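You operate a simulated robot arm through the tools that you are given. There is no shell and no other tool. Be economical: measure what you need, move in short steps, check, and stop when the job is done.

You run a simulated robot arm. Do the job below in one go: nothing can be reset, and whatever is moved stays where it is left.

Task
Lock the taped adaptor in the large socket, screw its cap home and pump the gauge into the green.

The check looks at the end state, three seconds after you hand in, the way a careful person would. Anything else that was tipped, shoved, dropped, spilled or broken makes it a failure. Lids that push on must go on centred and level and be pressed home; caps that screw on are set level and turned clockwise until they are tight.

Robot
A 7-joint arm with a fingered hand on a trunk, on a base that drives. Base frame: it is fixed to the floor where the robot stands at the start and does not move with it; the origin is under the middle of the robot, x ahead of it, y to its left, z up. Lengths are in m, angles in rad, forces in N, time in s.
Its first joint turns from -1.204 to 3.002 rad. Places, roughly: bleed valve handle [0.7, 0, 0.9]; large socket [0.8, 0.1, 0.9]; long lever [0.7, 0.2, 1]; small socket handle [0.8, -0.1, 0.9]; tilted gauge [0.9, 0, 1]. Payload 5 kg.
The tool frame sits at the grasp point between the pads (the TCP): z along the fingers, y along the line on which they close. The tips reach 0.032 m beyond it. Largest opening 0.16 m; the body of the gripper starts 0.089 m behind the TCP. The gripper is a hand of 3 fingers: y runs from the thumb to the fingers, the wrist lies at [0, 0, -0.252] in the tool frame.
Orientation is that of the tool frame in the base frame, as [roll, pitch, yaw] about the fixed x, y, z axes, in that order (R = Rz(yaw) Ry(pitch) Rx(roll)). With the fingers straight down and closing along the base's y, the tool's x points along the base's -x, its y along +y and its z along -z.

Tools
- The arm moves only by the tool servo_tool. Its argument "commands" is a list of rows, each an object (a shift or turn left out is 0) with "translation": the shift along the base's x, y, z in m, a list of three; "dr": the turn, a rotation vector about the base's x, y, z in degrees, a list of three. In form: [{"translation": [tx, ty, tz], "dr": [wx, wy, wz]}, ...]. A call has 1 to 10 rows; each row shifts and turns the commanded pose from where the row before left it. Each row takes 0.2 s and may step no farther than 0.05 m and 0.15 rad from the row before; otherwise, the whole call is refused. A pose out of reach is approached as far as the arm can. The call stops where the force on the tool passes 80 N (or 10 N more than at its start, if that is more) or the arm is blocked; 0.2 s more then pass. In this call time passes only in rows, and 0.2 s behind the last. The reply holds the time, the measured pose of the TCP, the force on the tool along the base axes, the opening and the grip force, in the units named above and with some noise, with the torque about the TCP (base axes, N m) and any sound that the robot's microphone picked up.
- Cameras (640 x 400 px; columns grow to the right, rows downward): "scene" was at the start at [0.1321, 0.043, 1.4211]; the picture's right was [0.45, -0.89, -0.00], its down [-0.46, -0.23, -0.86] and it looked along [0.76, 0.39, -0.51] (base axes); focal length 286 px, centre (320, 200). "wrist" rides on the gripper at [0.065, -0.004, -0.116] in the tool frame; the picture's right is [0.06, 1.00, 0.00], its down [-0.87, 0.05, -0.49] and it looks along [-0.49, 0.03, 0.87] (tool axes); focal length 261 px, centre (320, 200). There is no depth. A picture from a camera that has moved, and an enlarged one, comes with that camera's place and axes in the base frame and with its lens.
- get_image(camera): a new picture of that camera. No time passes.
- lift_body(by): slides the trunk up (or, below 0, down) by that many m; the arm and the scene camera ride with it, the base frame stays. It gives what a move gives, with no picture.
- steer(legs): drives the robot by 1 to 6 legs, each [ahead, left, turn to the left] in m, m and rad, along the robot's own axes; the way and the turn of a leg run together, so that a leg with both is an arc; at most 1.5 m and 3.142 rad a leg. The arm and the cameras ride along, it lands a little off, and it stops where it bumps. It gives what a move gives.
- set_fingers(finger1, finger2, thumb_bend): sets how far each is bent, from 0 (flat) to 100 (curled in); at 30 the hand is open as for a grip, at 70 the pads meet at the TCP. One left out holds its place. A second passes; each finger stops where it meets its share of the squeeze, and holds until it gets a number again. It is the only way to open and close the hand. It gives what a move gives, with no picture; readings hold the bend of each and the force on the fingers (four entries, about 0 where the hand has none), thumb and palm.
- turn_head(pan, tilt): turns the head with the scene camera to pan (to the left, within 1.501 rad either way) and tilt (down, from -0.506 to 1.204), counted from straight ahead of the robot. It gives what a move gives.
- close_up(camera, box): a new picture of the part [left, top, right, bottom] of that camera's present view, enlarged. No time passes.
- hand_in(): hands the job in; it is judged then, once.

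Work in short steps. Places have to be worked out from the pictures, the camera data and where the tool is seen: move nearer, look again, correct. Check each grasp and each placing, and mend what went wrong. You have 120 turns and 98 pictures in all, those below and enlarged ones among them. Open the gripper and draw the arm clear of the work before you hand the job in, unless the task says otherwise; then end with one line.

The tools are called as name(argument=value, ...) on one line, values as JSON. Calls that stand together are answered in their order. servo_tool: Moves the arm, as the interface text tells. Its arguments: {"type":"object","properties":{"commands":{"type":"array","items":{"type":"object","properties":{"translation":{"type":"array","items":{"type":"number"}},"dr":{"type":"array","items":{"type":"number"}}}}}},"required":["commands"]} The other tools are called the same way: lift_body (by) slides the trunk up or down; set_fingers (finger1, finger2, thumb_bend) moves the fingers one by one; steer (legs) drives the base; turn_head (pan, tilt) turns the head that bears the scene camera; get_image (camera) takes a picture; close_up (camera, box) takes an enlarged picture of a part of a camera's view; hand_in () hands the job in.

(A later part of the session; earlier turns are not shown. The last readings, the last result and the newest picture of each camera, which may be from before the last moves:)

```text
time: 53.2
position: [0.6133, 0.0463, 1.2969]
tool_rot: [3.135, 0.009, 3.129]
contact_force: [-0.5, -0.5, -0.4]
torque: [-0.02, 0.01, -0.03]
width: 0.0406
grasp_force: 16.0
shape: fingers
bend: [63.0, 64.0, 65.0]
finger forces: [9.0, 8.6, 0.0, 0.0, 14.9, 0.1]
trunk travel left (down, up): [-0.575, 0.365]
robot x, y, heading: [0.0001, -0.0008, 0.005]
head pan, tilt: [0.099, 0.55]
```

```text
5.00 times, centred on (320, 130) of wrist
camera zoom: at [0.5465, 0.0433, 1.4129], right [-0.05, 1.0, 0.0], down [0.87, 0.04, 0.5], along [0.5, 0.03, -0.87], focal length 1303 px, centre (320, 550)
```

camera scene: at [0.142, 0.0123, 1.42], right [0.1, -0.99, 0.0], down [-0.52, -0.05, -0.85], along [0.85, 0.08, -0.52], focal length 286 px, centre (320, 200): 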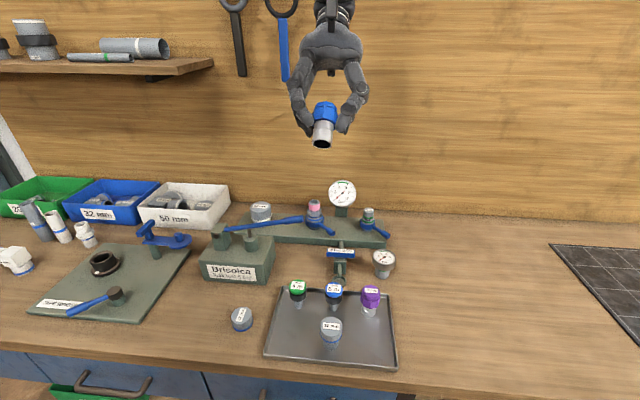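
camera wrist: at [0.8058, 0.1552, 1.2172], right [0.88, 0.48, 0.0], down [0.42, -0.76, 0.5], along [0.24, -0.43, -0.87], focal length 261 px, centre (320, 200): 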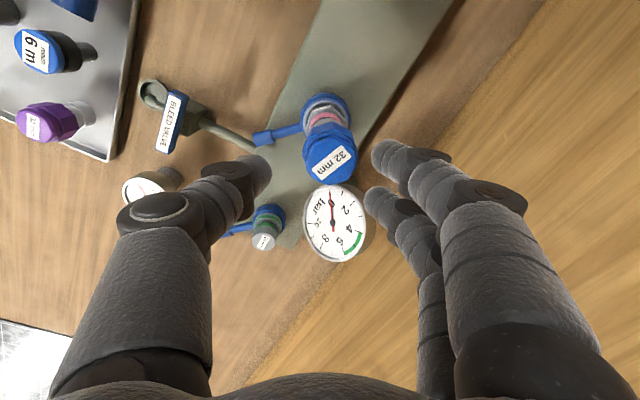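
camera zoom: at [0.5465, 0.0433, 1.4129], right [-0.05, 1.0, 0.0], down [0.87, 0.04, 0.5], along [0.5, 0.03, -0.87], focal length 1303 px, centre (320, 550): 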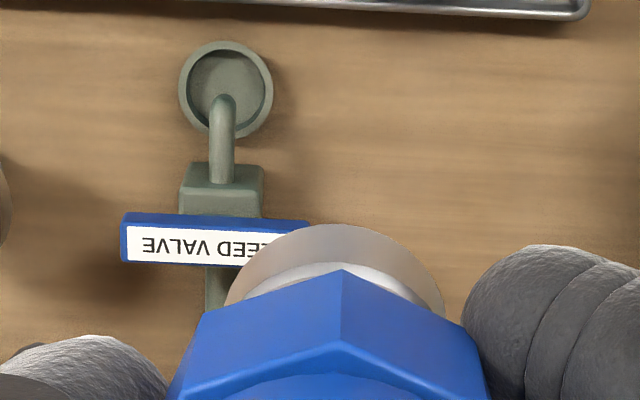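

servo_tool(commands=[{"translation": [0.038, 0.008, -0.025], "dr": [0, 0, 7]}, {"translation": [0.038, 0.008, -0.025], "dr": [0, 0, 7]}, {"translation": [0.038, 0.008, -0.025], "dr": [0, 0, 7]}, {"translation": [0.038, 0.008, -0.025], "dr": [0, 0, 7]}, {"translation": [0.038, 0.008, -0.025], "dr": [0, 0, 7]}, {"translation": [0.038, 0.008, -0.025], "dr": [0, 0, 5]}, {"translation": [0, 0, -0.04]}, {"translation": [0, 0, -0.037]}])

close_up(camera="scene", box=[270, 140, 370, 240])

close_up(camera="wrist", box=[260, 90, 380, 170])

```text
time: 55.0
position: [0.8398, 0.0949, 1.0699]
tool_rot: [3.136, 0.004, -2.454]
contact_force: [0.4, -1.1, -1.2]
torque: [-0.02, 0.02, 0.01]
width: 0.0406
grasp_force: 16.4
shape: fingers
bend: [63.0, 64.0, 65.0]
finger forces: [9.2, 8.8, 0.1, 0.0, 14.9, 0.0]
trunk travel left (down, up): [-0.575, 0.365]
robot x, y, heading: [0.0012, -0.0007, 0.002]
head pan, tilt: [0.099, 0.55]
```

```text
4.00 times, centred on (320, 190) of scene
camera zoom: at [0.143, 0.0113, 1.4199], right [0.1, -0.99, 0.0], down [-0.52, -0.05, -0.85], along [0.85, 0.08, -0.52], focal length 1142 px, centre (320, 240)
```

zoom: 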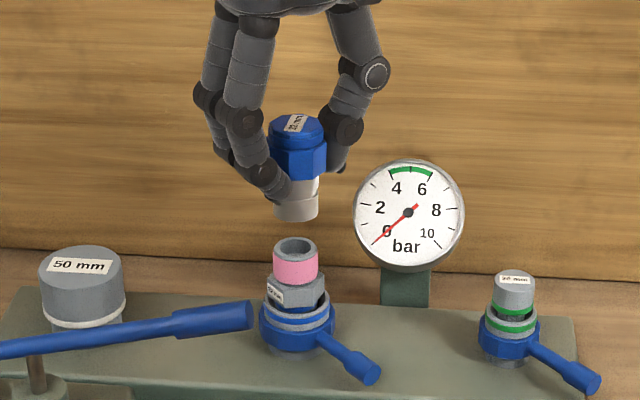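

```text
5.00 times, centred on (320, 130) of wrist
camera zoom: at [0.7915, 0.0505, 1.1867], right [-0.68, 0.73, 0.0], down [0.64, 0.59, 0.5], along [0.36, 0.34, -0.87], focal length 1303 px, centre (320, 550)
```

zoom: 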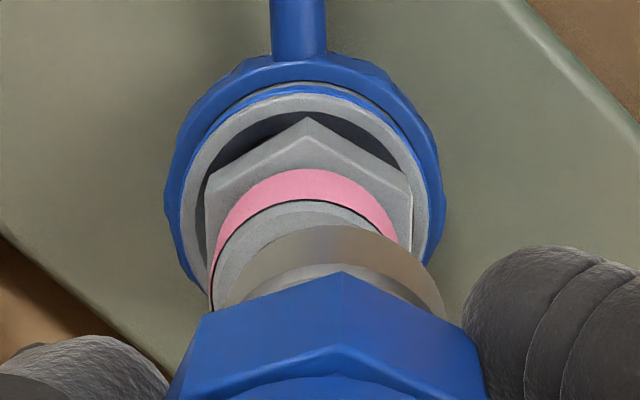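

Tube is in line sideways but about 5 mm short in x. I correct and lower onto the thread.

servo_tool(commands=[{"translation": [0.0052, 0.001, 0]}, {"translation": [0, 0, -0.014]}, {"translation": [0, 0, -0.01]}, {"translation": [0, 0, -0.005]}, {"translation": [0, 0, -0.004]}, {"translation": [0, 0, -0.003]}])

close_up(camera="wrist", box=[260, 90, 380, 170])

```text
time: 56.4
position: [0.8479, 0.0945, 1.0357]
tool_rot: [3.139, 0.008, -2.455]
contact_force: [-0.7, -0.2, 8.9]
torque: [-0.09, -0.09, 0.03]
width: 0.0402
grasp_force: 18.2
shape: fingers
bend: [63.0, 64.0, 66.0]
finger forces: [10.3, 10.0, 0.0, 0.1, 17.2, 0.0]
trunk travel left (down, up): [-0.575, 0.365]
robot x, y, heading: [0.0002, 0.0008, -0.001]
head pan, tilt: [0.099, 0.55]
```

```text
5.00 times, centred on (320, 130) of wrist
camera zoom: at [0.7984, 0.0502, 1.1514], right [-0.68, 0.73, 0.0], down [0.64, 0.59, 0.5], along [0.36, 0.34, -0.87], focal length 1303 px, centre (320, 550)
```

zoom: 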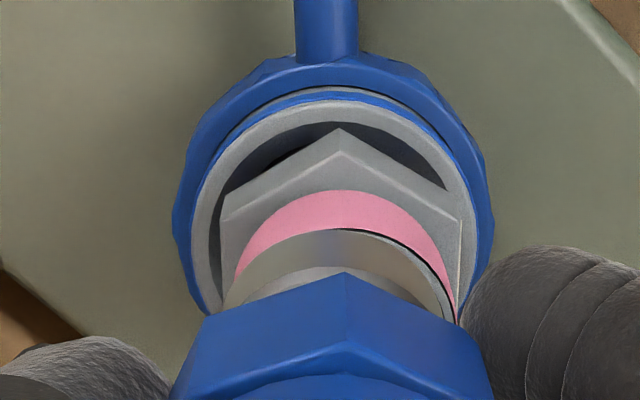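

Contact, offset about 1.5 mm toward picture-left. I lift slightly, correct, press again and turn clockwise.

servo_tool(commands=[{"translation": [0, 0, 0.005]}, {"translation": [-0.001, 0.0013, 0]}, {"translation": [0, 0, -0.005]}, {"translation": [0, 0, -0.003]}])

servo_tool(commands=[{"dr": [0, 0, -8], "translation": [0, 0, 0]}, {"dr": [0, 0, -8], "translation": [0, 0, 0]}, {"dr": [0, 0, -8], "translation": [0, 0, 0]}, {"dr": [0, 0, -8], "translation": [0, 0, 0]}, {"dr": [0, 0, -8], "translation": [0, 0, 0]}])

servo_tool(commands=[{"dr": [0, 0, -8], "translation": [0, 0, 0]}, {"dr": [0, 0, -8], "translation": [0, 0, 0]}, {"dr": [0, 0, -8], "translation": [0, 0, 0]}, {"dr": [0, 0, -8], "translation": [0, 0, 0]}, {"dr": [0, 0, -8], "translation": [0, 0, 0]}, {"dr": [0, 0, -8], "translation": [0, 0, 0]}])

close_up(camera="scene", box=[285, 160, 345, 220])

```text
time: 57.4
position: [0.8455, 0.0956, 1.0339]
tool_rot: [3.138, 0.009, -2.456]
contact_force: [0.5, 0.0, 21.9]
torque: [-0.03, -0.06, -0.04]
width: 0.0398
grasp_force: 19.7
shape: fingers
bend: [64.0, 65.0, 67.0]
finger forces: [9.8, 10.5, 0.0, 0.0, 19.2, 0.1]
trunk travel left (down, up): [-0.575, 0.365]
robot x, y, heading: [0.0039, -0.0005, 0.001]
head pan, tilt: [0.099, 0.55]
```

```text
time: 58.6
position: [0.8462, 0.0956, 1.0324]
tool_rot: [3.139, 0.004, 3.127]
contact_force: [0.9, -0.4, -1.6]
torque: [-0.01, 0.02, 0.02]
width: 0.0345
grasp_force: 13.4
shape: fingers
bend: [65.0, 65.0, 67.0]
finger forces: [7.4, 7.1, 0.0, 0.0, 12.2, 0.0]
trunk travel left (down, up): [-0.575, 0.365]
robot x, y, heading: [-0.0023, -0.0028, 0.0]
head pan, tilt: [0.099, 0.55]
```

```text
time: 60.0
position: [0.8449, 0.096, 1.031]
tool_rot: [3.138, 0.006, 2.289]
contact_force: [0.4, -0.1, -1.2]
torque: [0.01, -0.01, 0.0]
width: 0.0344
grasp_force: 13.4
shape: fingers
bend: [65.0, 65.0, 67.0]
finger forces: [7.4, 7.0, 0.0, 0.0, 12.2, 0.0]
trunk travel left (down, up): [-0.575, 0.365]
robot x, y, heading: [0.0005, 0.0005, -0.0]
head pan, tilt: [0.099, 0.55]
```

```text
6.67 times, centred on (315, 190) of scene
camera zoom: at [0.1415, 0.0109, 1.4201], right [0.1, -1.0, 0.0], down [-0.52, -0.05, -0.85], along [0.85, 0.08, -0.52], focal length 1904 px, centre (353, 267)
```

zoom: 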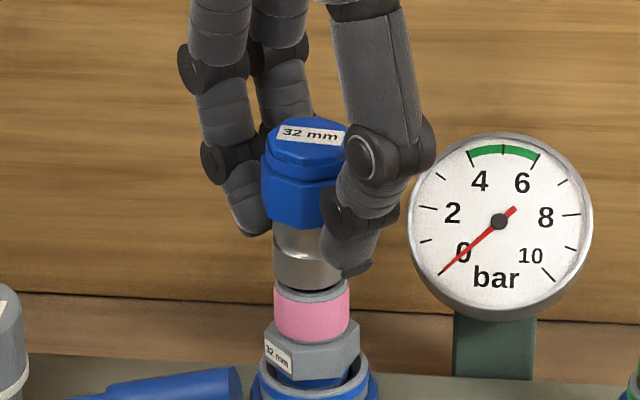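

The blue cap does not bite: its tube bore (~27 mm) is plainly smaller than the taped thread (~33 mm), it just spins on top. So it isn't the right cap; I carry it back to its place on the tray and then inspect the other candidates.

servo_tool(commands=[{"translation": [0, 0, 0.04]}, {"translation": [0, 0, 0.04]}, {"translation": [0, 0, 0.035]}, {"translation": [-0.045, -0.0187, 0]}, {"translation": [-0.045, -0.0187, 0]}, {"translation": [-0.045, -0.0187, 0]}, {"translation": [-0.045, -0.0187, 0]}])

servo_tool(commands=[{"translation": [-0.045, -0.0187, 0]}, {"translation": [-0.045, -0.0187, 0]}, {"translation": [-0.045, -0.0187, 0]}, {"translation": [-0.044, -0.019, 0]}, {"translation": [0, 0, -0.045]}, {"translation": [0, 0, -0.045]}, {"translation": [0, 0, -0.045]}, {"translation": [0, 0, -0.045]}])

close_up(camera="scene", box=[270, 225, 450, 375])

```text
time: 61.6
position: [0.6595, 0.0196, 1.1488]
tool_rot: [3.137, 0.007, 2.292]
contact_force: [0.0, 0.7, -1.8]
torque: [0.03, -0.02, 0.02]
width: 0.0346
grasp_force: 14.0
shape: fingers
bend: [65.0, 65.0, 67.0]
finger forces: [7.3, 7.3, 0.0, 0.1, 12.2, 0.0]
trunk travel left (down, up): [-0.575, 0.365]
robot x, y, heading: [0.0014, -0.0005, 0.005]
head pan, tilt: [0.099, 0.55]
```

```text
time: 63.4
position: [0.4841, -0.0596, 0.9644]
tool_rot: [3.138, 0.004, 2.291]
contact_force: [-0.6, -0.3, -1.4]
torque: [-0.01, 0.02, 0.0]
width: 0.0341
grasp_force: 13.6
shape: fingers
bend: [65.0, 65.0, 67.0]
finger forces: [7.5, 7.2, 0.1, 0.1, 11.8, 0.0]
trunk travel left (down, up): [-0.575, 0.365]
robot x, y, heading: [0.0002, -0.0009, 0.002]
head pan, tilt: [0.099, 0.55]
```

```text
2.67 times, centred on (360, 300) of scene
camera zoom: at [0.142, 0.0105, 1.4201], right [0.1, -1.0, 0.0], down [-0.52, -0.05, -0.85], along [0.85, 0.08, -0.52], focal length 762 px, centre (213, -67)
```

zoom: 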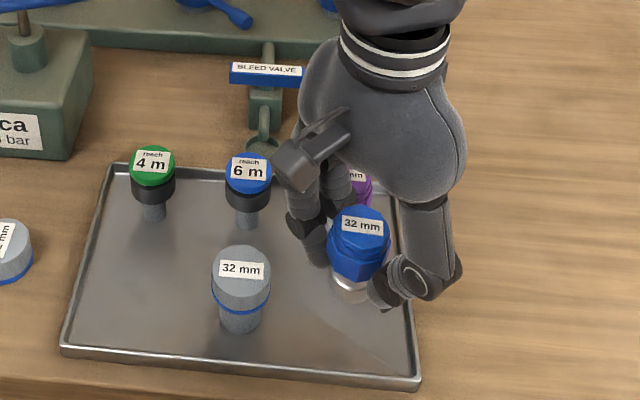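

servo_tool(commands=[{"translation": [0.001, 0.002, -0.03]}, {"translation": [0, 0, -0.008]}, {"translation": [0, 0, -0.004]}, {"translation": [0, 0, -0.003]}])

```text
time: 64.4
position: [0.484, -0.0529, 0.9204]
tool_rot: [3.138, 0.007, 2.291]
contact_force: [0.2, 0.1, -1.3]
torque: [0.02, 0.01, 0.01]
width: 0.0343
grasp_force: 13.5
shape: fingers
bend: [65.0, 65.0, 67.0]
finger forces: [7.5, 7.2, 0.0, 0.1, 11.7, 0.0]
trunk travel left (down, up): [-0.575, 0.365]
robot x, y, heading: [-0.001, -0.0018, 0.003]
head pan, tilt: [0.099, 0.55]
```

servo_tool(commands=[{"translation": [0, 0, -0.002]}, {"translation": [0, 0, -0.002]}, {"translation": [0, 0, -0.002]}])

close_up(camera="scene", box=[330, 270, 410, 350])

```text
time: 65.2
position: [0.4865, -0.0513, 0.9152]
tool_rot: [3.138, 0.008, 2.291]
contact_force: [0.2, 0.2, 3.3]
torque: [-0.03, 0.04, 0.01]
width: 0.034
grasp_force: 13.1
shape: fingers
bend: [65.0, 66.0, 67.0]
finger forces: [7.5, 7.5, 0.0, 0.0, 10.8, 0.0]
trunk travel left (down, up): [-0.575, 0.365]
robot x, y, heading: [-0.0013, 0.0, -0.001]
head pan, tilt: [0.099, 0.55]
```

```text
5.00 times, centred on (370, 310) of scene
camera zoom: at [0.141, 0.0108, 1.4202], right [0.1, -1.0, 0.0], down [-0.52, -0.05, -0.85], along [0.85, 0.08, -0.52], focal length 1428 px, centre (70, -350)
```

zoom: 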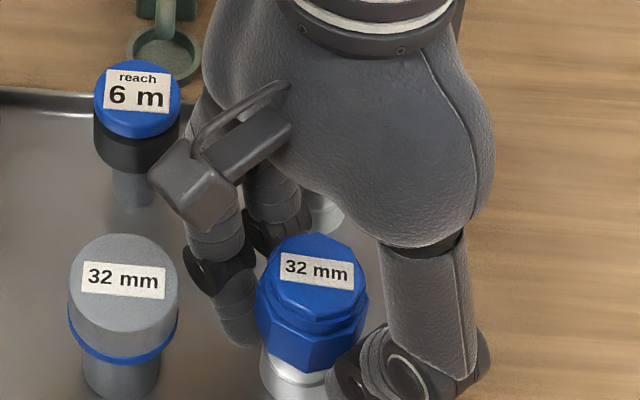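

It rests on the tray. I release, rise and move above the purple cap.

set_fingers(finger1=50, finger2=50, thumb_bend=50)

servo_tool(commands=[{"translation": [0, 0, 0.03]}, {"translation": [0, 0, 0.04]}, {"translation": [0, 0, 0.03]}, {"translation": [0.045, -0.003, 0]}, {"translation": [0.045, -0.003, 0], "dr": [0, 0, 4]}])

get_image(camera="wrist")

```text
time: 66.2
position: [0.4874, -0.0523, 0.9158]
tool_rot: [3.138, 0.005, 2.292]
contact_force: [7.4, 1.6, 4.8]
torque: [-0.14, -0.07, 0.15]
width: 0.0797
grasp_force: 4.5
shape: fingers
bend: [50.0, 50.0, 52.0]
finger forces: [0.0, 0.0, 0.0, 0.0, 8.9, 0.0]
trunk travel left (down, up): [-0.575, 0.365]
robot x, y, heading: [0.0014, -0.0014, 0.002]
head pan, tilt: [0.099, 0.55]
```

```text
time: 67.4
position: [0.5739, -0.0541, 1.013]
tool_rot: [3.138, 0.005, 2.362]
contact_force: [-0.2, 0.0, 0.2]
torque: [-0.03, 0.01, -0.01]
width: 0.0867
grasp_force: 0.0
shape: fingers
bend: [50.0, 50.0, 50.0]
finger forces: [0.1, 0.1, 0.0, 0.0, 0.0, 0.1]
trunk travel left (down, up): [-0.575, 0.365]
robot x, y, heading: [-0.0004, 0.0045, -0.004]
head pan, tilt: [0.099, 0.55]
```

```text
20 pictures are left
camera wrist: at [0.5242, -0.0112, 1.1295], right [0.66, 0.75, 0.0], down [0.65, -0.57, 0.5], along [0.38, -0.33, -0.87], focal length 261 px, centre (320, 200)
```

wrist: 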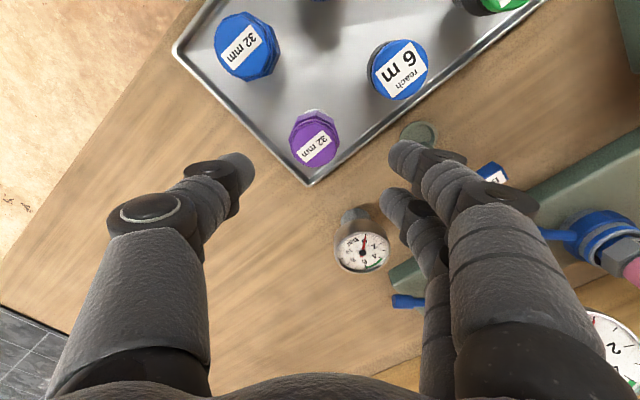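

servo_tool(commands=[{"translation": [-0.003, -0.0025, -0.03]}, {"translation": [0, 0, -0.03]}, {"translation": [0, 0, -0.025]}])

set_fingers(finger1=70, finger2=70, thumb_bend=70)

servo_tool(commands=[{"translation": [0, 0, 0.02]}, {"translation": [0, 0, 0.04]}, {"translation": [0, 0, 0.045], "dr": [0, 0, 7]}, {"translation": [0, 0.01, 0.045], "dr": [0, 0, 8]}, {"translation": [0, 0.015, 0.045], "dr": [0, 0, 8]}, {"translation": [0, 0.015, 0.045], "dr": [0, 0, 8]}, {"translation": [0.01, 0.02, 0.045], "dr": [0, 0, 8]}, {"translation": [0.01, 0.02, 0.04], "dr": [0, 0, 6]}, {"translation": [0.01, 0.02, 0.035]}])

servo_tool(commands=[{"dr": [0, 8, 0]}, {"dr": [0, 8, 0]}, {"dr": [0, 8, 0]}, {"dr": [0, 8, 0]}, {"dr": [0, 8, 0]}, {"dr": [0, 8, 0]}])

close_up(camera="scene", box=[280, 70, 380, 170])

```text
time: 68.2
position: [0.5711, -0.0595, 0.9284]
tool_rot: [3.138, 0.005, 2.362]
contact_force: [-0.2, 0.2, 0.0]
torque: [0.01, -0.02, 0.0]
width: 0.0868
grasp_force: 0.1
shape: fingers
bend: [50.0, 50.0, 50.0]
finger forces: [0.0, 0.1, 0.0, 0.0, 0.0, 0.1]
trunk travel left (down, up): [-0.575, 0.365]
robot x, y, heading: [0.0011, -0.0021, -0.003]
head pan, tilt: [0.099, 0.55]
```

```text
time: 69.2
position: [0.5717, -0.0592, 0.9298]
tool_rot: [3.139, 0.004, 2.362]
contact_force: [-0.2, -0.1, -0.1]
torque: [0.02, -0.01, 0.01]
width: 0.0423
grasp_force: 15.0
shape: fingers
bend: [62.0, 64.0, 65.0]
finger forces: [8.2, 6.5, 0.0, 0.1, 15.6, 0.0]
trunk travel left (down, up): [-0.575, 0.365]
robot x, y, heading: [-0.0024, -0.0055, -0.003]
head pan, tilt: [0.099, 0.55]
```

```text
refused: row 7 steps farther than a row can; nothing moved
```

```text
time: 70.6
position: [0.574, -0.0597, 0.9299]
tool_rot: [-2.482, -0.552, 2.168]
contact_force: [0.6, -0.4, -0.9]
torque: [-0.03, -0.04, 0.01]
width: 0.0417
grasp_force: 15.6
shape: fingers
bend: [63.0, 64.0, 65.0]
finger forces: [8.4, 8.0, 0.0, 0.0, 15.4, 0.0]
trunk travel left (down, up): [-0.575, 0.365]
robot x, y, heading: [0.0018, -0.0005, 0.002]
head pan, tilt: [0.099, 0.55]
```

```text
4.00 times, centred on (330, 120) of scene
camera zoom: at [0.1418, 0.0118, 1.42], right [0.1, -1.0, 0.0], down [-0.52, -0.05, -0.85], along [0.85, 0.08, -0.52], focal length 1142 px, centre (280, 520)
```

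zoom: 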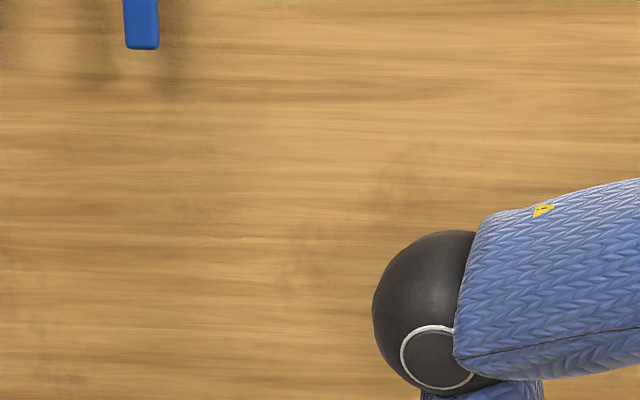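

I mistakenly tilted in place after the lift was refused. Forces stayed near zero; I check the tray before moving on.

close_up(camera="scene", box=[250, 225, 450, 375])

```text
2.67 times, centred on (350, 300) of scene
camera zoom: at [0.1418, 0.0118, 1.42], right [0.1, -1.0, 0.0], down [-0.52, -0.05, -0.85], along [0.85, 0.08, -0.52], focal length 762 px, centre (240, -67)
```

zoom: 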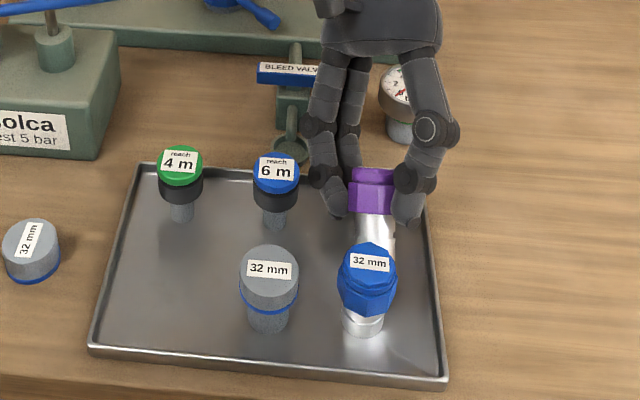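

Nothing was disturbed. I lift away up and backward, then look under the purple cap.

servo_tool(commands=[{"translation": [0.012, 0, 0.012]}, {"translation": [0.01, 0, 0.035]}, {"translation": [0, 0, 0.045]}, {"translation": [0, 0.01, 0.045]}, {"translation": [0, 0.01, 0.045]}, {"translation": [0, 0.015, 0.045]}, {"translation": [0, 0.02, 0.045]}, {"translation": [0, 0.02, 0.045]}, {"translation": [0, 0.015, 0.03]}])

close_up(camera="scene", box=[280, 80, 380, 180])

```text
time: 72.6
position: [0.5944, 0.0284, 1.2768]
tool_rot: [-2.484, -0.555, 2.17]
contact_force: [-0.5, 0.8, -1.7]
torque: [0.02, -0.05, -0.02]
width: 0.0419
grasp_force: 16.0
shape: fingers
bend: [63.0, 64.0, 65.0]
finger forces: [8.9, 8.5, 0.0, 0.1, 15.1, 0.1]
trunk travel left (down, up): [-0.575, 0.365]
robot x, y, heading: [-0.0041, -0.0002, 0.001]
head pan, tilt: [0.099, 0.55]
```

```text
4.00 times, centred on (330, 130) of scene
camera zoom: at [0.1409, 0.0094, 1.4201], right [0.1, -1.0, 0.0], down [-0.52, -0.05, -0.85], along [0.85, 0.08, -0.52], focal length 1142 px, centre (280, 480)
```

zoom: 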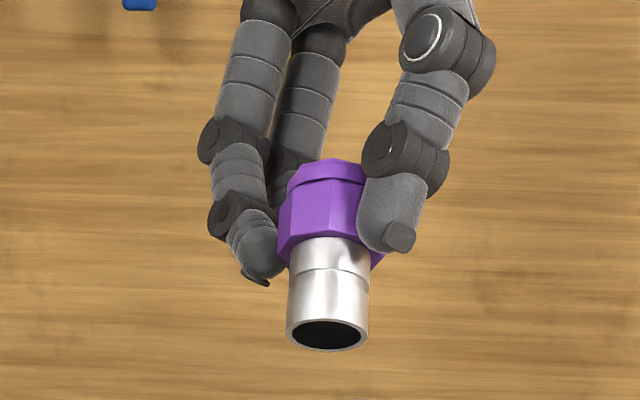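

Same build as the blue one, so only the thread can differ. As I hold the purple cap anyway, I test it: straighten up and carry it above the adaptor.

servo_tool(commands=[{"dr": [0, -8, 0]}, {"dr": [0, -8, 0]}, {"dr": [0, -8, 0]}, {"dr": [0, -8, 0]}, {"dr": [0, -8, 0]}, {"dr": [0, -8, 0]}])

servo_tool(commands=[{"translation": [0.036, 0.0097, -0.018], "dr": [0, 0, 8]}, {"translation": [0.036, 0.0097, -0.018], "dr": [0, 0, 8]}, {"translation": [0.036, 0.0097, -0.018], "dr": [0, 0, 8]}, {"translation": [0.036, 0.0097, -0.018], "dr": [0, 0, 8]}, {"translation": [0.036, 0.0097, -0.018], "dr": [0, 0, 8]}, {"translation": [0.036, 0.0097, -0.018], "dr": [0, 0, 8]}, {"translation": [0.035, 0.0097, -0.018], "dr": [0, 0, 8]}, {"translation": [0, 0, -0.04], "dr": [0, 0, 8]}, {"translation": [0, 0, -0.035], "dr": [0, 0, 8]}])

close_up(camera="wrist", box=[250, 70, 400, 170])

close_up(camera="scene", box=[270, 140, 370, 240])

```text
time: 74.0
position: [0.5955, 0.029, 1.2757]
tool_rot: [3.136, 0.007, 2.362]
contact_force: [0.4, 0.2, -1.4]
torque: [-0.02, 0.0, 0.0]
width: 0.0416
grasp_force: 16.2
shape: fingers
bend: [63.0, 64.0, 65.0]
finger forces: [9.3, 8.5, 0.1, 0.0, 15.1, 0.0]
trunk travel left (down, up): [-0.575, 0.365]
robot x, y, heading: [0.0007, -0.0009, 0.0]
head pan, tilt: [0.099, 0.55]
```

```text
time: 76.0
position: [0.8488, 0.1001, 1.0748]
tool_rot: [3.137, 0.005, -2.663]
contact_force: [0.3, -0.8, -1.3]
torque: [0.02, 0.0, -0.02]
width: 0.0412
grasp_force: 16.7
shape: fingers
bend: [63.0, 64.0, 65.0]
finger forces: [9.6, 8.6, 0.1, 0.0, 14.7, 0.1]
trunk travel left (down, up): [-0.575, 0.365]
robot x, y, heading: [-0.0009, -0.0034, -0.002]
head pan, tilt: [0.099, 0.55]
```

```text
4.00 times, centred on (325, 120) of wrist
camera zoom: at [0.793, 0.0665, 1.1899], right [-0.52, 0.86, 0.0], down [0.74, 0.45, 0.5], along [0.42, 0.26, -0.87], focal length 1043 px, centre (300, 520)
```

zoom: 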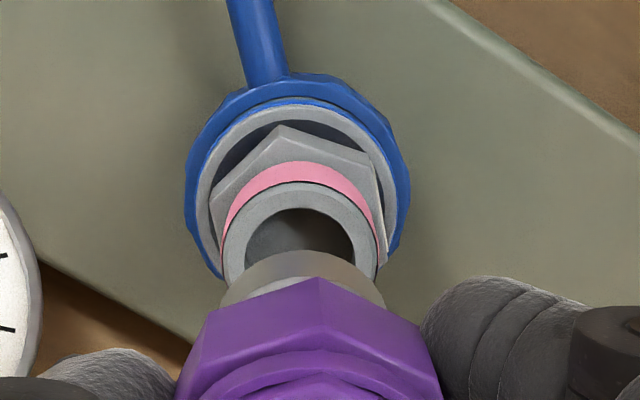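

```text
4.00 times, centred on (320, 190) of scene
camera zoom: at [0.1427, 0.0115, 1.42], right [0.1, -0.99, 0.0], down [-0.52, -0.05, -0.85], along [0.85, 0.08, -0.52], focal length 1142 px, centre (320, 240)
```

zoom: 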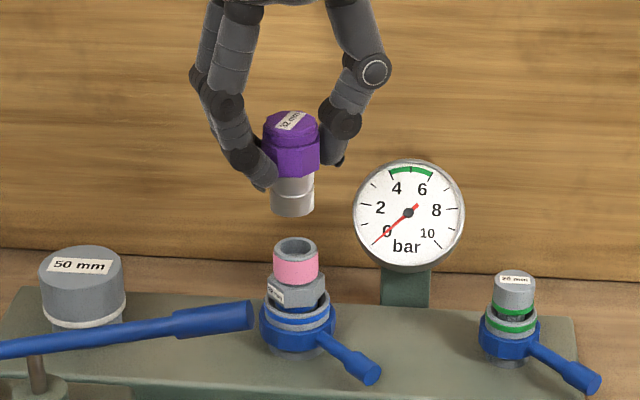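

servo_tool(commands=[{"translation": [-0.0045, -0.003, -0.01]}, {"translation": [0, 0, -0.015]}, {"translation": [0, 0, -0.005]}, {"translation": [0, 0, -0.003]}, {"translation": [0, 0, -0.003]}, {"translation": [0, 0, -0.002]}])

close_up(camera="wrist", box=[250, 70, 400, 170])

```text
time: 77.4
position: [0.8425, 0.0943, 1.0402]
tool_rot: [3.14, 0.01, -2.665]
contact_force: [1.8, 2.0, 15.5]
torque: [0.11, -0.02, -0.01]
width: 0.041
grasp_force: 19.2
shape: fingers
bend: [64.0, 65.0, 66.0]
finger forces: [11.0, 10.8, 0.0, 0.0, 17.8, 0.0]
trunk travel left (down, up): [-0.575, 0.365]
robot x, y, heading: [0.0022, 0.0003, 0.001]
head pan, tilt: [0.099, 0.55]
```

```text
4.00 times, centred on (325, 120) of wrist
camera zoom: at [0.7863, 0.0611, 1.1555], right [-0.51, 0.86, 0.0], down [0.74, 0.44, 0.5], along [0.43, 0.26, -0.87], focal length 1043 px, centre (300, 520)
```

zoom: 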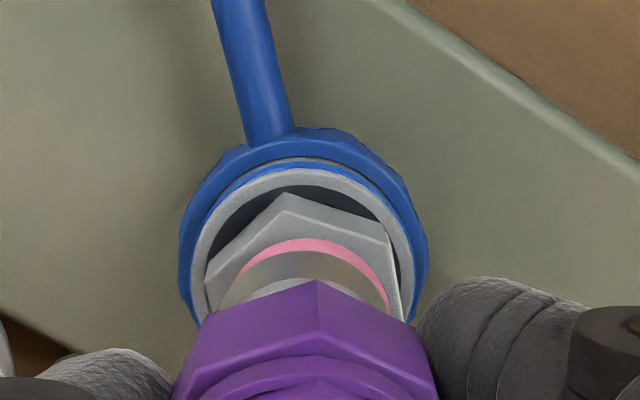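

Tube sits ~3 mm off toward picture-left. I lift, correct, and set it down again.

servo_tool(commands=[{"translation": [0, 0, 0.008]}, {"translation": [0.0012, 0.0032, 0]}, {"translation": [0, 0, -0.005]}, {"translation": [0, 0, -0.003]}, {"translation": [0, 0, -0.002]}])

close_up(camera="wrist", box=[250, 70, 400, 170])

```text
time: 78.6
position: [0.8428, 0.0996, 1.0391]
tool_rot: [3.138, 0.01, -2.664]
contact_force: [5.4, -0.6, 25.5]
torque: [-0.09, -0.18, 0.0]
width: 0.0409
grasp_force: 20.7
shape: fingers
bend: [65.0, 66.0, 66.0]
finger forces: [10.3, 11.0, 0.0, 0.0, 21.1, 0.1]
trunk travel left (down, up): [-0.575, 0.365]
robot x, y, heading: [0.0039, 0.0021, 0.002]
head pan, tilt: [0.099, 0.55]
```

```text
4.00 times, centred on (325, 120) of wrist
camera zoom: at [0.7855, 0.0645, 1.1546], right [-0.51, 0.86, 0.0], down [0.74, 0.44, 0.5], along [0.43, 0.26, -0.87], focal length 1043 px, centre (300, 520)
```

zoom: 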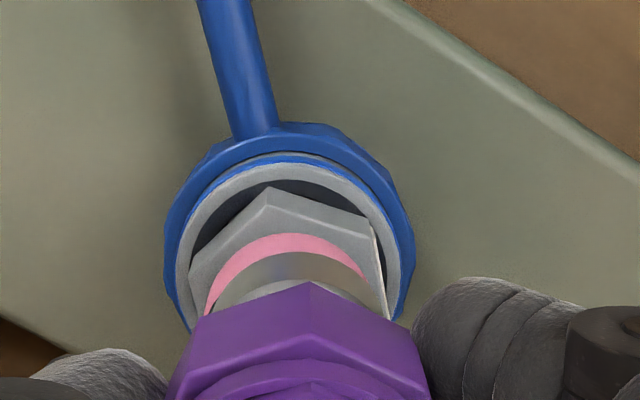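

servo_tool(commands=[{"translation": [0, 0, 0.004]}, {"translation": [0.0015, -0.0012, 0]}, {"translation": [0, 0, -0.004]}, {"dr": [0, 0, -8]}, {"dr": [0, 0, -8]}, {"dr": [0, 0, -8]}, {"dr": [0, 0, -8]}])

servo_tool(commands=[{"dr": [0, 0, -8]}, {"dr": [0, 0, -8]}, {"dr": [0, 0, -8]}, {"dr": [0, 0, -8]}])

```text
time: 80.2
position: [0.8427, 0.0972, 1.038]
tool_rot: [3.138, 0.009, 3.057]
contact_force: [-1.5, 0.6, 30.7]
torque: [0.05, 0.05, 0.21]
width: 0.0405
grasp_force: 23.2
shape: fingers
bend: [65.0, 66.0, 66.0]
finger forces: [16.0, 10.9, 0.1, 0.0, 20.2, 0.1]
trunk travel left (down, up): [-0.575, 0.365]
robot x, y, heading: [0.0013, 0.0001, 0.0]
head pan, tilt: [0.099, 0.55]
```

```text
time: 81.2
position: [0.8434, 0.0972, 1.037]
tool_rot: [3.136, 0.007, 2.501]
contact_force: [-1.4, 0.9, 32.0]
torque: [0.08, -0.01, 0.23]
width: 0.0406
grasp_force: 24.7
shape: fingers
bend: [66.0, 66.0, 66.0]
finger forces: [16.8, 12.0, 0.0, 0.1, 21.0, 0.0]
trunk travel left (down, up): [-0.575, 0.365]
robot x, y, heading: [-0.0038, -0.0009, 0.002]
head pan, tilt: [0.099, 0.55]
```

The behaviour differs: force holds and there is a steady torque of 0.23 N·m. I continue clockwise with a little feed.

servo_tool(commands=[{"dr": [0, 0, -8], "translation": [0, 0, -0.0004]}, {"dr": [0, 0, -8], "translation": [0, 0, -0.0004]}, {"dr": [0, 0, -8], "translation": [0, 0, -0.0004]}, {"dr": [0, 0, -8], "translation": [0, 0, -0.0004]}, {"dr": [0, 0, -8], "translation": [0, 0, -0.0004]}, {"dr": [0, 0, -8], "translation": [0, 0, -0.0004]}])

close_up(camera="scene", box=[285, 160, 345, 220])

```text
time: 82.6
position: [0.8419, 0.0966, 1.0355]
tool_rot: [3.137, 0.007, 1.662]
contact_force: [1.6, 2.0, 35.2]
torque: [0.11, -0.13, 0.22]
width: 0.0408
grasp_force: 25.1
shape: fingers
bend: [66.0, 67.0, 66.0]
finger forces: [18.4, 12.6, 0.0, 0.0, 20.6, 0.0]
trunk travel left (down, up): [-0.575, 0.365]
robot x, y, heading: [-0.0001, -0.0006, -0.002]
head pan, tilt: [0.099, 0.55]
```

```text
6.67 times, centred on (315, 190) of scene
camera zoom: at [0.1387, 0.0107, 1.4205], right [0.1, -1.0, 0.0], down [-0.52, -0.05, -0.85], along [0.85, 0.08, -0.52], focal length 1904 px, centre (353, 267)
```

zoom: 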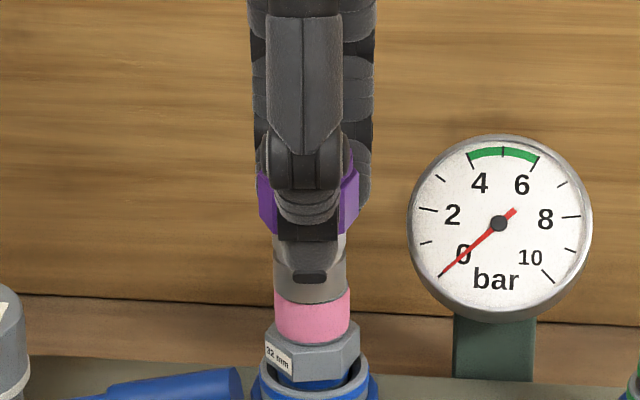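

I test whether the thread has bitten: a gentle upward pull.

servo_tool(commands=[{"translation": [0, 0, 0.004]}, {"translation": [0, 0, 0.004]}, {"translation": [0, 0, 0.003]}])

```text
time: 83.4
position: [0.8438, 0.099, 1.0426]
tool_rot: [3.14, 0.006, 1.662]
contact_force: [-0.1, 0.3, -1.8]
torque: [0.01, -0.07, -0.02]
width: 0.0413
grasp_force: 19.1
shape: fingers
bend: [64.0, 65.0, 66.0]
finger forces: [12.2, 11.3, 0.0, 0.0, 15.1, 0.0]
trunk travel left (down, up): [-0.575, 0.365]
robot x, y, heading: [-0.0019, 0.0024, -0.0]
head pan, tilt: [0.099, 0.55]
```

It lifts freely: no bite either. Both octagonal parts have tubes too narrow for the taped thread, so they're decoys; the plain grey "32 mm" cap on the bench (Ø≈43 mm, blue band) is the next candidate. I put the purple one back in its place.

servo_tool(commands=[{"translation": [0, 0, 0.04]}, {"translation": [0, 0, 0.045]}, {"translation": [0, 0, 0.035]}, {"translation": [-0.0388, -0.0226, 0], "dr": [0, 0, 5.7]}, {"translation": [-0.0388, -0.0226, 0], "dr": [0, 0, 5.7]}, {"translation": [-0.0388, -0.0226, 0], "dr": [0, 0, 5.7]}, {"translation": [-0.0388, -0.0226, 0], "dr": [0, 0, 5.7]}, {"translation": [-0.0388, -0.0226, 0], "dr": [0, 0, 5.7]}, {"translation": [-0.0388, -0.0226, 0], "dr": [0, 0, 5.7]}, {"translation": [-0.0388, -0.0226, 0], "dr": [0, 0, 5.7]}])

servo_tool(commands=[{"translation": [0, 0, -0.045]}, {"translation": [0, 0, -0.045]}, {"translation": [0, 0, -0.045]}, {"translation": [0, 0, -0.045]}])

get_image(camera="wrist")

```text
time: 85.6
position: [0.5706, -0.0642, 1.1663]
tool_rot: [3.138, 0.005, 2.362]
contact_force: [-0.8, 0.0, -1.9]
torque: [0.02, -0.06, 0.01]
width: 0.0412
grasp_force: 19.4
shape: fingers
bend: [64.0, 65.0, 66.0]
finger forces: [11.9, 11.1, 0.1, 0.0, 15.2, 0.0]
trunk travel left (down, up): [-0.575, 0.365]
robot x, y, heading: [0.0007, -0.0003, -0.003]
head pan, tilt: [0.099, 0.55]
```

```text
time: 86.6
position: [0.5704, -0.0626, 0.9849]
tool_rot: [3.138, 0.005, 2.36]
contact_force: [0.3, 0.4, -0.4]
torque: [0.02, 0.02, 0.0]
width: 0.0411
grasp_force: 19.2
shape: fingers
bend: [64.0, 65.0, 66.0]
finger forces: [11.7, 11.0, 0.1, 0.1, 15.0, 0.0]
trunk travel left (down, up): [-0.575, 0.365]
robot x, y, heading: [-0.0004, -0.0013, 0.002]
head pan, tilt: [0.099, 0.55]
```

```text
11 pictures are left
camera wrist: at [0.5207, -0.0194, 1.101], right [0.66, 0.75, 0.0], down [0.65, -0.57, 0.5], along [0.38, -0.33, -0.87], focal length 261 px, centre (320, 200)
```

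wrist: 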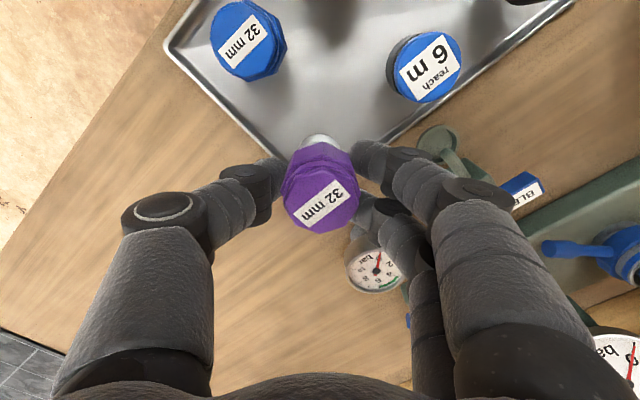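

servo_tool(commands=[{"translation": [0.001, 0.0033, -0.03]}, {"translation": [0, 0, -0.015]}, {"translation": [0, 0, -0.006]}, {"translation": [0, 0, -0.003]}])

```text
time: 87.6
position: [0.5736, -0.0591, 0.9292]
tool_rot: [3.138, 0.006, 2.36]
contact_force: [-0.1, 0.1, -2.0]
torque: [0.02, -0.06, 0.01]
width: 0.0408
grasp_force: 18.7
shape: fingers
bend: [64.0, 65.0, 66.0]
finger forces: [11.7, 10.9, 0.0, 0.0, 15.1, 0.1]
trunk travel left (down, up): [-0.575, 0.365]
robot x, y, heading: [0.0021, -0.0041, -0.002]
head pan, tilt: [0.099, 0.55]
```

servo_tool(commands=[{"translation": [0, 0, -0.0015]}, {"translation": [0, 0, -0.0015]}])

```text
time: 88.2
position: [0.5731, -0.0572, 0.928]
tool_rot: [3.138, 0.007, 2.36]
contact_force: [0.0, -0.3, -0.9]
torque: [-0.01, -0.02, 0.0]
width: 0.041
grasp_force: 18.4
shape: fingers
bend: [64.0, 65.0, 66.0]
finger forces: [11.7, 10.9, 0.0, 0.0, 15.0, 0.0]
trunk travel left (down, up): [-0.575, 0.365]
robot x, y, heading: [0.0012, 0.0001, 0.001]
head pan, tilt: [0.099, 0.55]
```

servo_tool(commands=[{"translation": [0, 0, -0.0015]}, {"translation": [0, 0, -0.0015]}, {"translation": [0, 0, -0.0015]}])

```text
time: 89.0
position: [0.5737, -0.0581, 0.9248]
tool_rot: [3.136, 0.009, 2.36]
contact_force: [1.3, -0.6, 17.9]
torque: [0.08, -0.08, -0.05]
width: 0.0407
grasp_force: 22.1
shape: fingers
bend: [65.0, 66.0, 66.0]
finger forces: [13.2, 12.8, 0.0, 0.0, 17.8, 0.0]
trunk travel left (down, up): [-0.575, 0.365]
robot x, y, heading: [0.0011, 0.0031, -0.001]
head pan, tilt: [0.099, 0.55]
```

Purple rests on the tray. I release, rise, and move above the grey bench cap (≈(0.516, 0.22)).

set_fingers(finger1=52, finger2=52, thumb_bend=52)

servo_tool(commands=[{"translation": [0, 0, 0.04]}, {"translation": [0, 0, 0.045]}, {"translation": [0, 0, 0.035]}, {"translation": [-0.0083, 0.0397, 0], "dr": [0, 0, 6.4]}, {"translation": [-0.0083, 0.0397, 0], "dr": [0, 0, 6.4]}, {"translation": [-0.0083, 0.0397, 0], "dr": [0, 0, 6.4]}, {"translation": [-0.0083, 0.0397, 0], "dr": [0, 0, 6.4]}, {"translation": [-0.0083, 0.0397, 0], "dr": [0, 0, 6.4]}, {"translation": [-0.0083, 0.0397, 0], "dr": [0, 0, 6.4]}, {"translation": [-0.0083, 0.0397, 0], "dr": [0, 0, 6.4]}])

get_image(camera="wrist")

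```text
time: 90.0
position: [0.5746, -0.0576, 0.9228]
tool_rot: [3.137, 0.006, 2.362]
contact_force: [1.0, -0.7, -0.7]
torque: [0.05, 0.01, 0.01]
width: 0.0785
grasp_force: 0.3
shape: fingers
bend: [52.0, 52.0, 52.0]
finger forces: [0.1, 0.0, 0.0, 0.1, 0.0, 0.1]
trunk travel left (down, up): [-0.575, 0.365]
robot x, y, heading: [0.0005, -0.0026, 0.005]
head pan, tilt: [0.099, 0.55]
```

```text
time: 92.2
position: [0.5146, 0.22, 1.0429]
tool_rot: [3.14, 0.006, 3.141]
contact_force: [0.6, -0.4, -0.5]
torque: [-0.03, 0.03, 0.0]
width: 0.0789
grasp_force: 0.0
shape: fingers
bend: [52.0, 52.0, 52.0]
finger forces: [0.1, 0.0, 0.1, 0.1, 0.0, 0.1]
trunk travel left (down, up): [-0.575, 0.365]
robot x, y, heading: [-0.0011, -0.0013, -0.002]
head pan, tilt: [0.099, 0.55]
```

```text
10 pictures are left
camera wrist: at [0.4488, 0.2162, 1.1587], right [-0.06, 1.0, 0.0], down [0.87, 0.05, 0.5], along [0.5, 0.03, -0.87], focal length 261 px, centre (320, 200)
```

wrist: 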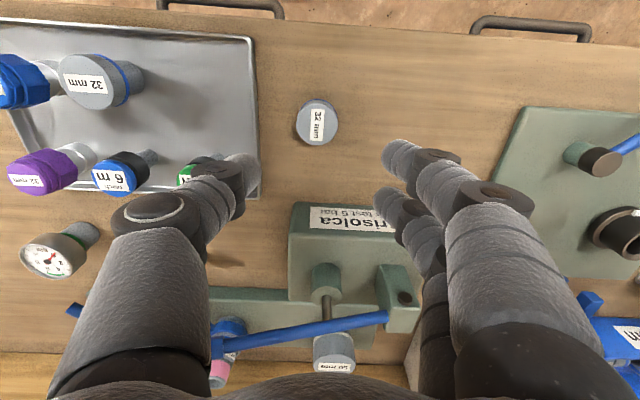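

The grey cap is at (0.513, 0.217), everything on the tray still stands. I descend and grip it.

servo_tool(commands=[{"translation": [-0.001, -0.003, -0.04]}, {"translation": [0, 0, -0.045]}, {"translation": [0, 0, -0.04]}, {"translation": [0, 0, -0.019]}])

set_fingers(finger1=70, finger2=70, thumb_bend=70)

```text
time: 93.2
position: [0.512, 0.2165, 0.9007]
tool_rot: [3.138, 0.008, -3.141]
contact_force: [1.0, -0.5, 6.0]
torque: [-0.27, -0.02, 0.03]
width: 0.0784
grasp_force: 2.3
shape: fingers
bend: [52.0, 52.0, 52.0]
finger forces: [0.0, 0.1, 0.0, 0.0, 4.9, 0.0]
trunk travel left (down, up): [-0.575, 0.365]
robot x, y, heading: [0.0005, 0.0007, -0.005]
head pan, tilt: [0.099, 0.55]
```

```text
time: 94.2
position: [0.5143, 0.2166, 0.9002]
tool_rot: [3.139, 0.004, -3.141]
contact_force: [0.4, -0.1, 1.0]
torque: [0.02, -0.01, -0.01]
width: 0.042
grasp_force: 16.9
shape: fingers
bend: [63.0, 62.0, 65.0]
finger forces: [7.1, 9.8, 0.0, 0.0, 17.3, 0.1]
trunk travel left (down, up): [-0.575, 0.365]
robot x, y, heading: [0.0016, 0.0031, -0.002]
head pan, tilt: [0.099, 0.55]
```

Gripped at Ø≈42 mm. I lift it and tilt it to look underneath.

servo_tool(commands=[{"translation": [0, 0, 0.04]}, {"translation": [0, 0, 0.045]}, {"translation": [0, 0, 0.045]}, {"translation": [0.01, -0.01, 0.045]}, {"translation": [0.01, -0.015, 0.045]}, {"translation": [0.01, -0.02, 0.04]}, {"translation": [0.01, -0.02, 0.04]}, {"translation": [0.01, -0.02, 0.04]}, {"translation": [0.01, -0.02, 0.03]}])

```text
time: 96.2
position: [0.5717, 0.1124, 1.2693]
tool_rot: [3.138, 0.007, -3.141]
contact_force: [-0.4, -0.5, -0.9]
torque: [0.01, -0.03, 0.01]
width: 0.0417
grasp_force: 17.9
shape: fingers
bend: [64.0, 62.0, 65.0]
finger forces: [7.8, 10.6, 0.0, 0.0, 17.1, 0.1]
trunk travel left (down, up): [-0.575, 0.365]
robot x, y, heading: [0.0019, 0.0001, 0.002]
head pan, tilt: [0.099, 0.55]
```

servo_tool(commands=[{"dr": [0, 8, 0]}, {"dr": [0, 8, 0]}, {"dr": [0, 8, 0]}, {"dr": [0, 8, 0]}, {"dr": [0, 8, 0]}, {"dr": [0, 8, 0]}, {"dr": [0, 5, 0]}])

close_up(camera="scene", box=[235, 90, 335, 190])

```text
time: 97.8
position: [0.5752, 0.1118, 1.2698]
tool_rot: [3.14, -0.921, -3.141]
contact_force: [-0.7, 0.1, 0.4]
torque: [-0.02, 0.01, 0.04]
width: 0.0411
grasp_force: 18.5
shape: fingers
bend: [64.0, 62.0, 65.0]
finger forces: [8.5, 10.9, 0.0, 0.1, 16.9, 0.0]
trunk travel left (down, up): [-0.575, 0.365]
robot x, y, heading: [0.002, -0.0014, 0.003]
head pan, tilt: [0.099, 0.55]
```

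```text
4.00 times, centred on (285, 140) of scene
camera zoom: at [0.1412, 0.0112, 1.4201], right [0.1, -0.99, 0.0], down [-0.52, -0.05, -0.85], along [0.85, 0.08, -0.52], focal length 1142 px, centre (460, 440)
```

zoom: 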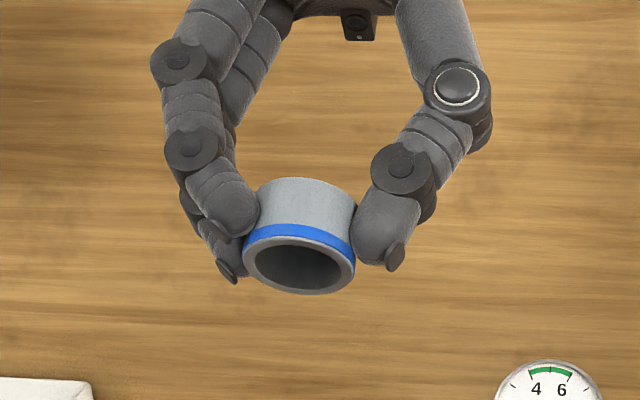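

It is an open cap with a bore (~33 mm) that matches the taped thread — this is the right one. I straighten it and carry it above the adaptor.

servo_tool(commands=[{"dr": [0, -8, 0]}, {"dr": [0, -8, 0]}, {"dr": [0, -8, 0]}, {"dr": [0, -8, 0]}, {"dr": [0, -8, 0]}, {"dr": [0, -8, 0]}, {"dr": [0, -5, 0]}])

servo_tool(commands=[{"translation": [0.0386, -0.002, -0.02], "dr": [0, 0, 2]}, {"translation": [0.0386, -0.002, -0.02], "dr": [0, 0, 2]}, {"translation": [0.0386, -0.002, -0.02], "dr": [0, 0, 2]}, {"translation": [0.0386, -0.002, -0.02], "dr": [0, 0, 2]}, {"translation": [0.0386, -0.002, -0.02], "dr": [0, 0, 2]}, {"translation": [0.0386, -0.002, -0.02]}, {"translation": [0.0386, -0.002, -0.02]}, {"translation": [0, 0, -0.04]}, {"translation": [0, 0, -0.04]}])

get_image(camera="wrist")

```text
time: 99.4
position: [0.5754, 0.1115, 1.2697]
tool_rot: [3.138, 0.005, 3.14]
contact_force: [-0.2, 0.6, -1.2]
torque: [0.03, -0.01, 0.0]
width: 0.0412
grasp_force: 18.2
shape: fingers
bend: [64.0, 62.0, 65.0]
finger forces: [8.8, 11.1, 0.0, 0.0, 16.7, 0.0]
trunk travel left (down, up): [-0.575, 0.365]
robot x, y, heading: [-0.0019, -0.0002, -0.0]
head pan, tilt: [0.099, 0.55]
```

```text
time: 101.4
position: [0.8459, 0.1007, 1.0478]
tool_rot: [3.138, 0.004, -2.967]
contact_force: [1.2, -1.2, -0.3]
torque: [0.01, 0.04, 0.01]
width: 0.0409
grasp_force: 18.3
shape: fingers
bend: [64.0, 62.0, 65.0]
finger forces: [8.8, 11.1, 0.0, 0.0, 16.7, 0.1]
trunk travel left (down, up): [-0.575, 0.365]
robot x, y, heading: [0.0033, 0.0006, 0.005]
head pan, tilt: [0.099, 0.55]
```

```text
8 pictures are left
camera wrist: at [0.7817, 0.0858, 1.1625], right [-0.24, 0.97, 0.0], down [0.84, 0.2, 0.5], along [0.48, 0.12, -0.87], focal length 261 px, centre (320, 200)
```

wrist: 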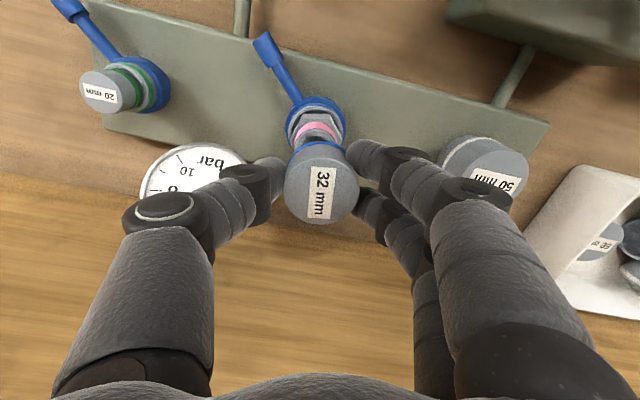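

servo_tool(commands=[{"translation": [0.0015, -0.0035, -0.01]}, {"translation": [0, 0, -0.015]}, {"translation": [0, 0, -0.004]}])

close_up(camera="wrist", box=[260, 80, 380, 160])

```text
time: 102.2
position: [0.8459, 0.0935, 1.0203]
tool_rot: [3.139, 0.005, -2.965]
contact_force: [-0.3, 0.2, -0.7]
torque: [0.01, 0.01, 0.0]
width: 0.0409
grasp_force: 17.7
shape: fingers
bend: [64.0, 62.0, 65.0]
finger forces: [8.7, 11.2, 0.1, 0.1, 16.7, 0.1]
trunk travel left (down, up): [-0.575, 0.365]
robot x, y, heading: [-0.0002, 0.0005, 0.001]
head pan, tilt: [0.099, 0.55]
```

```text
5.00 times, centred on (320, 120) of wrist
camera zoom: at [0.7823, 0.0797, 1.1358], right [-0.24, 0.97, 0.0], down [0.84, 0.2, 0.5], along [0.48, 0.12, -0.87], focal length 1303 px, centre (320, 600)
```

zoom: 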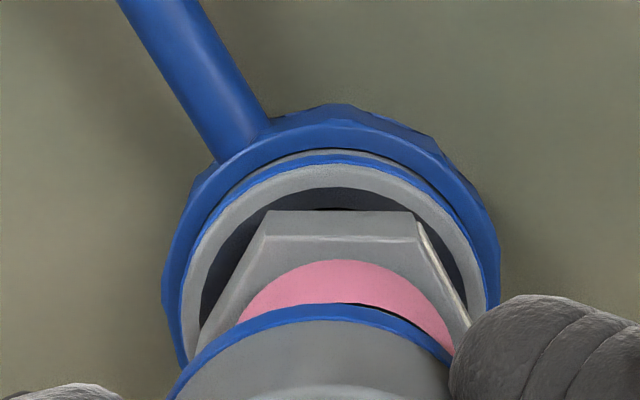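

The cap is ~3 mm too far ahead and ~3.5 mm too far right. I correct and lower gently.

servo_tool(commands=[{"translation": [-0.003, 0.0034, 0]}, {"translation": [0, 0, -0.003]}, {"translation": [0, 0, -0.002]}, {"translation": [0, 0, -0.002]}, {"translation": [0, 0, -0.002]}])

```text
time: 103.4
position: [0.8439, 0.096, 1.0121]
tool_rot: [3.138, 0.007, -2.967]
contact_force: [-5.2, -0.5, 0.3]
torque: [-0.04, 0.18, 0.0]
width: 0.0408
grasp_force: 19.2
shape: fingers
bend: [64.0, 62.0, 65.0]
finger forces: [10.6, 10.1, 0.1, 0.0, 17.5, 0.0]
trunk travel left (down, up): [-0.575, 0.365]
robot x, y, heading: [-0.001, -0.0021, -0.001]
head pan, tilt: [0.099, 0.55]
```

A sideways force of −5 N without vertical: the cap's rim is already slipping over the thread, slightly too far ahead. I ease −1.5 mm in x and continue down.

servo_tool(commands=[{"translation": [-0.0015, 0, 0]}, {"translation": [0, 0, -0.002]}, {"translation": [0, 0, -0.002]}])

```text
time: 104.2
position: [0.8422, 0.0971, 1.0078]
tool_rot: [3.139, 0.005, -2.967]
contact_force: [-1.9, -2.3, 1.2]
torque: [-0.09, 0.03, -0.01]
width: 0.0408
grasp_force: 19.1
shape: fingers
bend: [64.0, 62.0, 65.0]
finger forces: [9.0, 10.3, 0.1, 0.0, 17.9, 0.0]
trunk travel left (down, up): [-0.575, 0.365]
robot x, y, heading: [0.001, 0.0015, -0.0]
head pan, tilt: [0.099, 0.55]
```

servo_tool(commands=[{"translation": [-0.0005, -0.0007, -0.001]}, {"translation": [0, 0, -0.002]}, {"translation": [0, 0, -0.002]}, {"translation": [0, 0, -0.002]}])

```text
time: 105.2
position: [0.8426, 0.0972, 1.001]
tool_rot: [3.136, 0.008, -2.968]
contact_force: [-4.1, -4.1, 1.1]
torque: [-0.09, 0.13, 0.03]
width: 0.0406
grasp_force: 19.0
shape: fingers
bend: [64.0, 62.0, 65.0]
finger forces: [9.7, 10.1, 0.0, 0.0, 18.2, 0.0]
trunk travel left (down, up): [-0.575, 0.365]
robot x, y, heading: [0.0044, 0.0046, 0.0]
head pan, tilt: [0.099, 0.55]
```

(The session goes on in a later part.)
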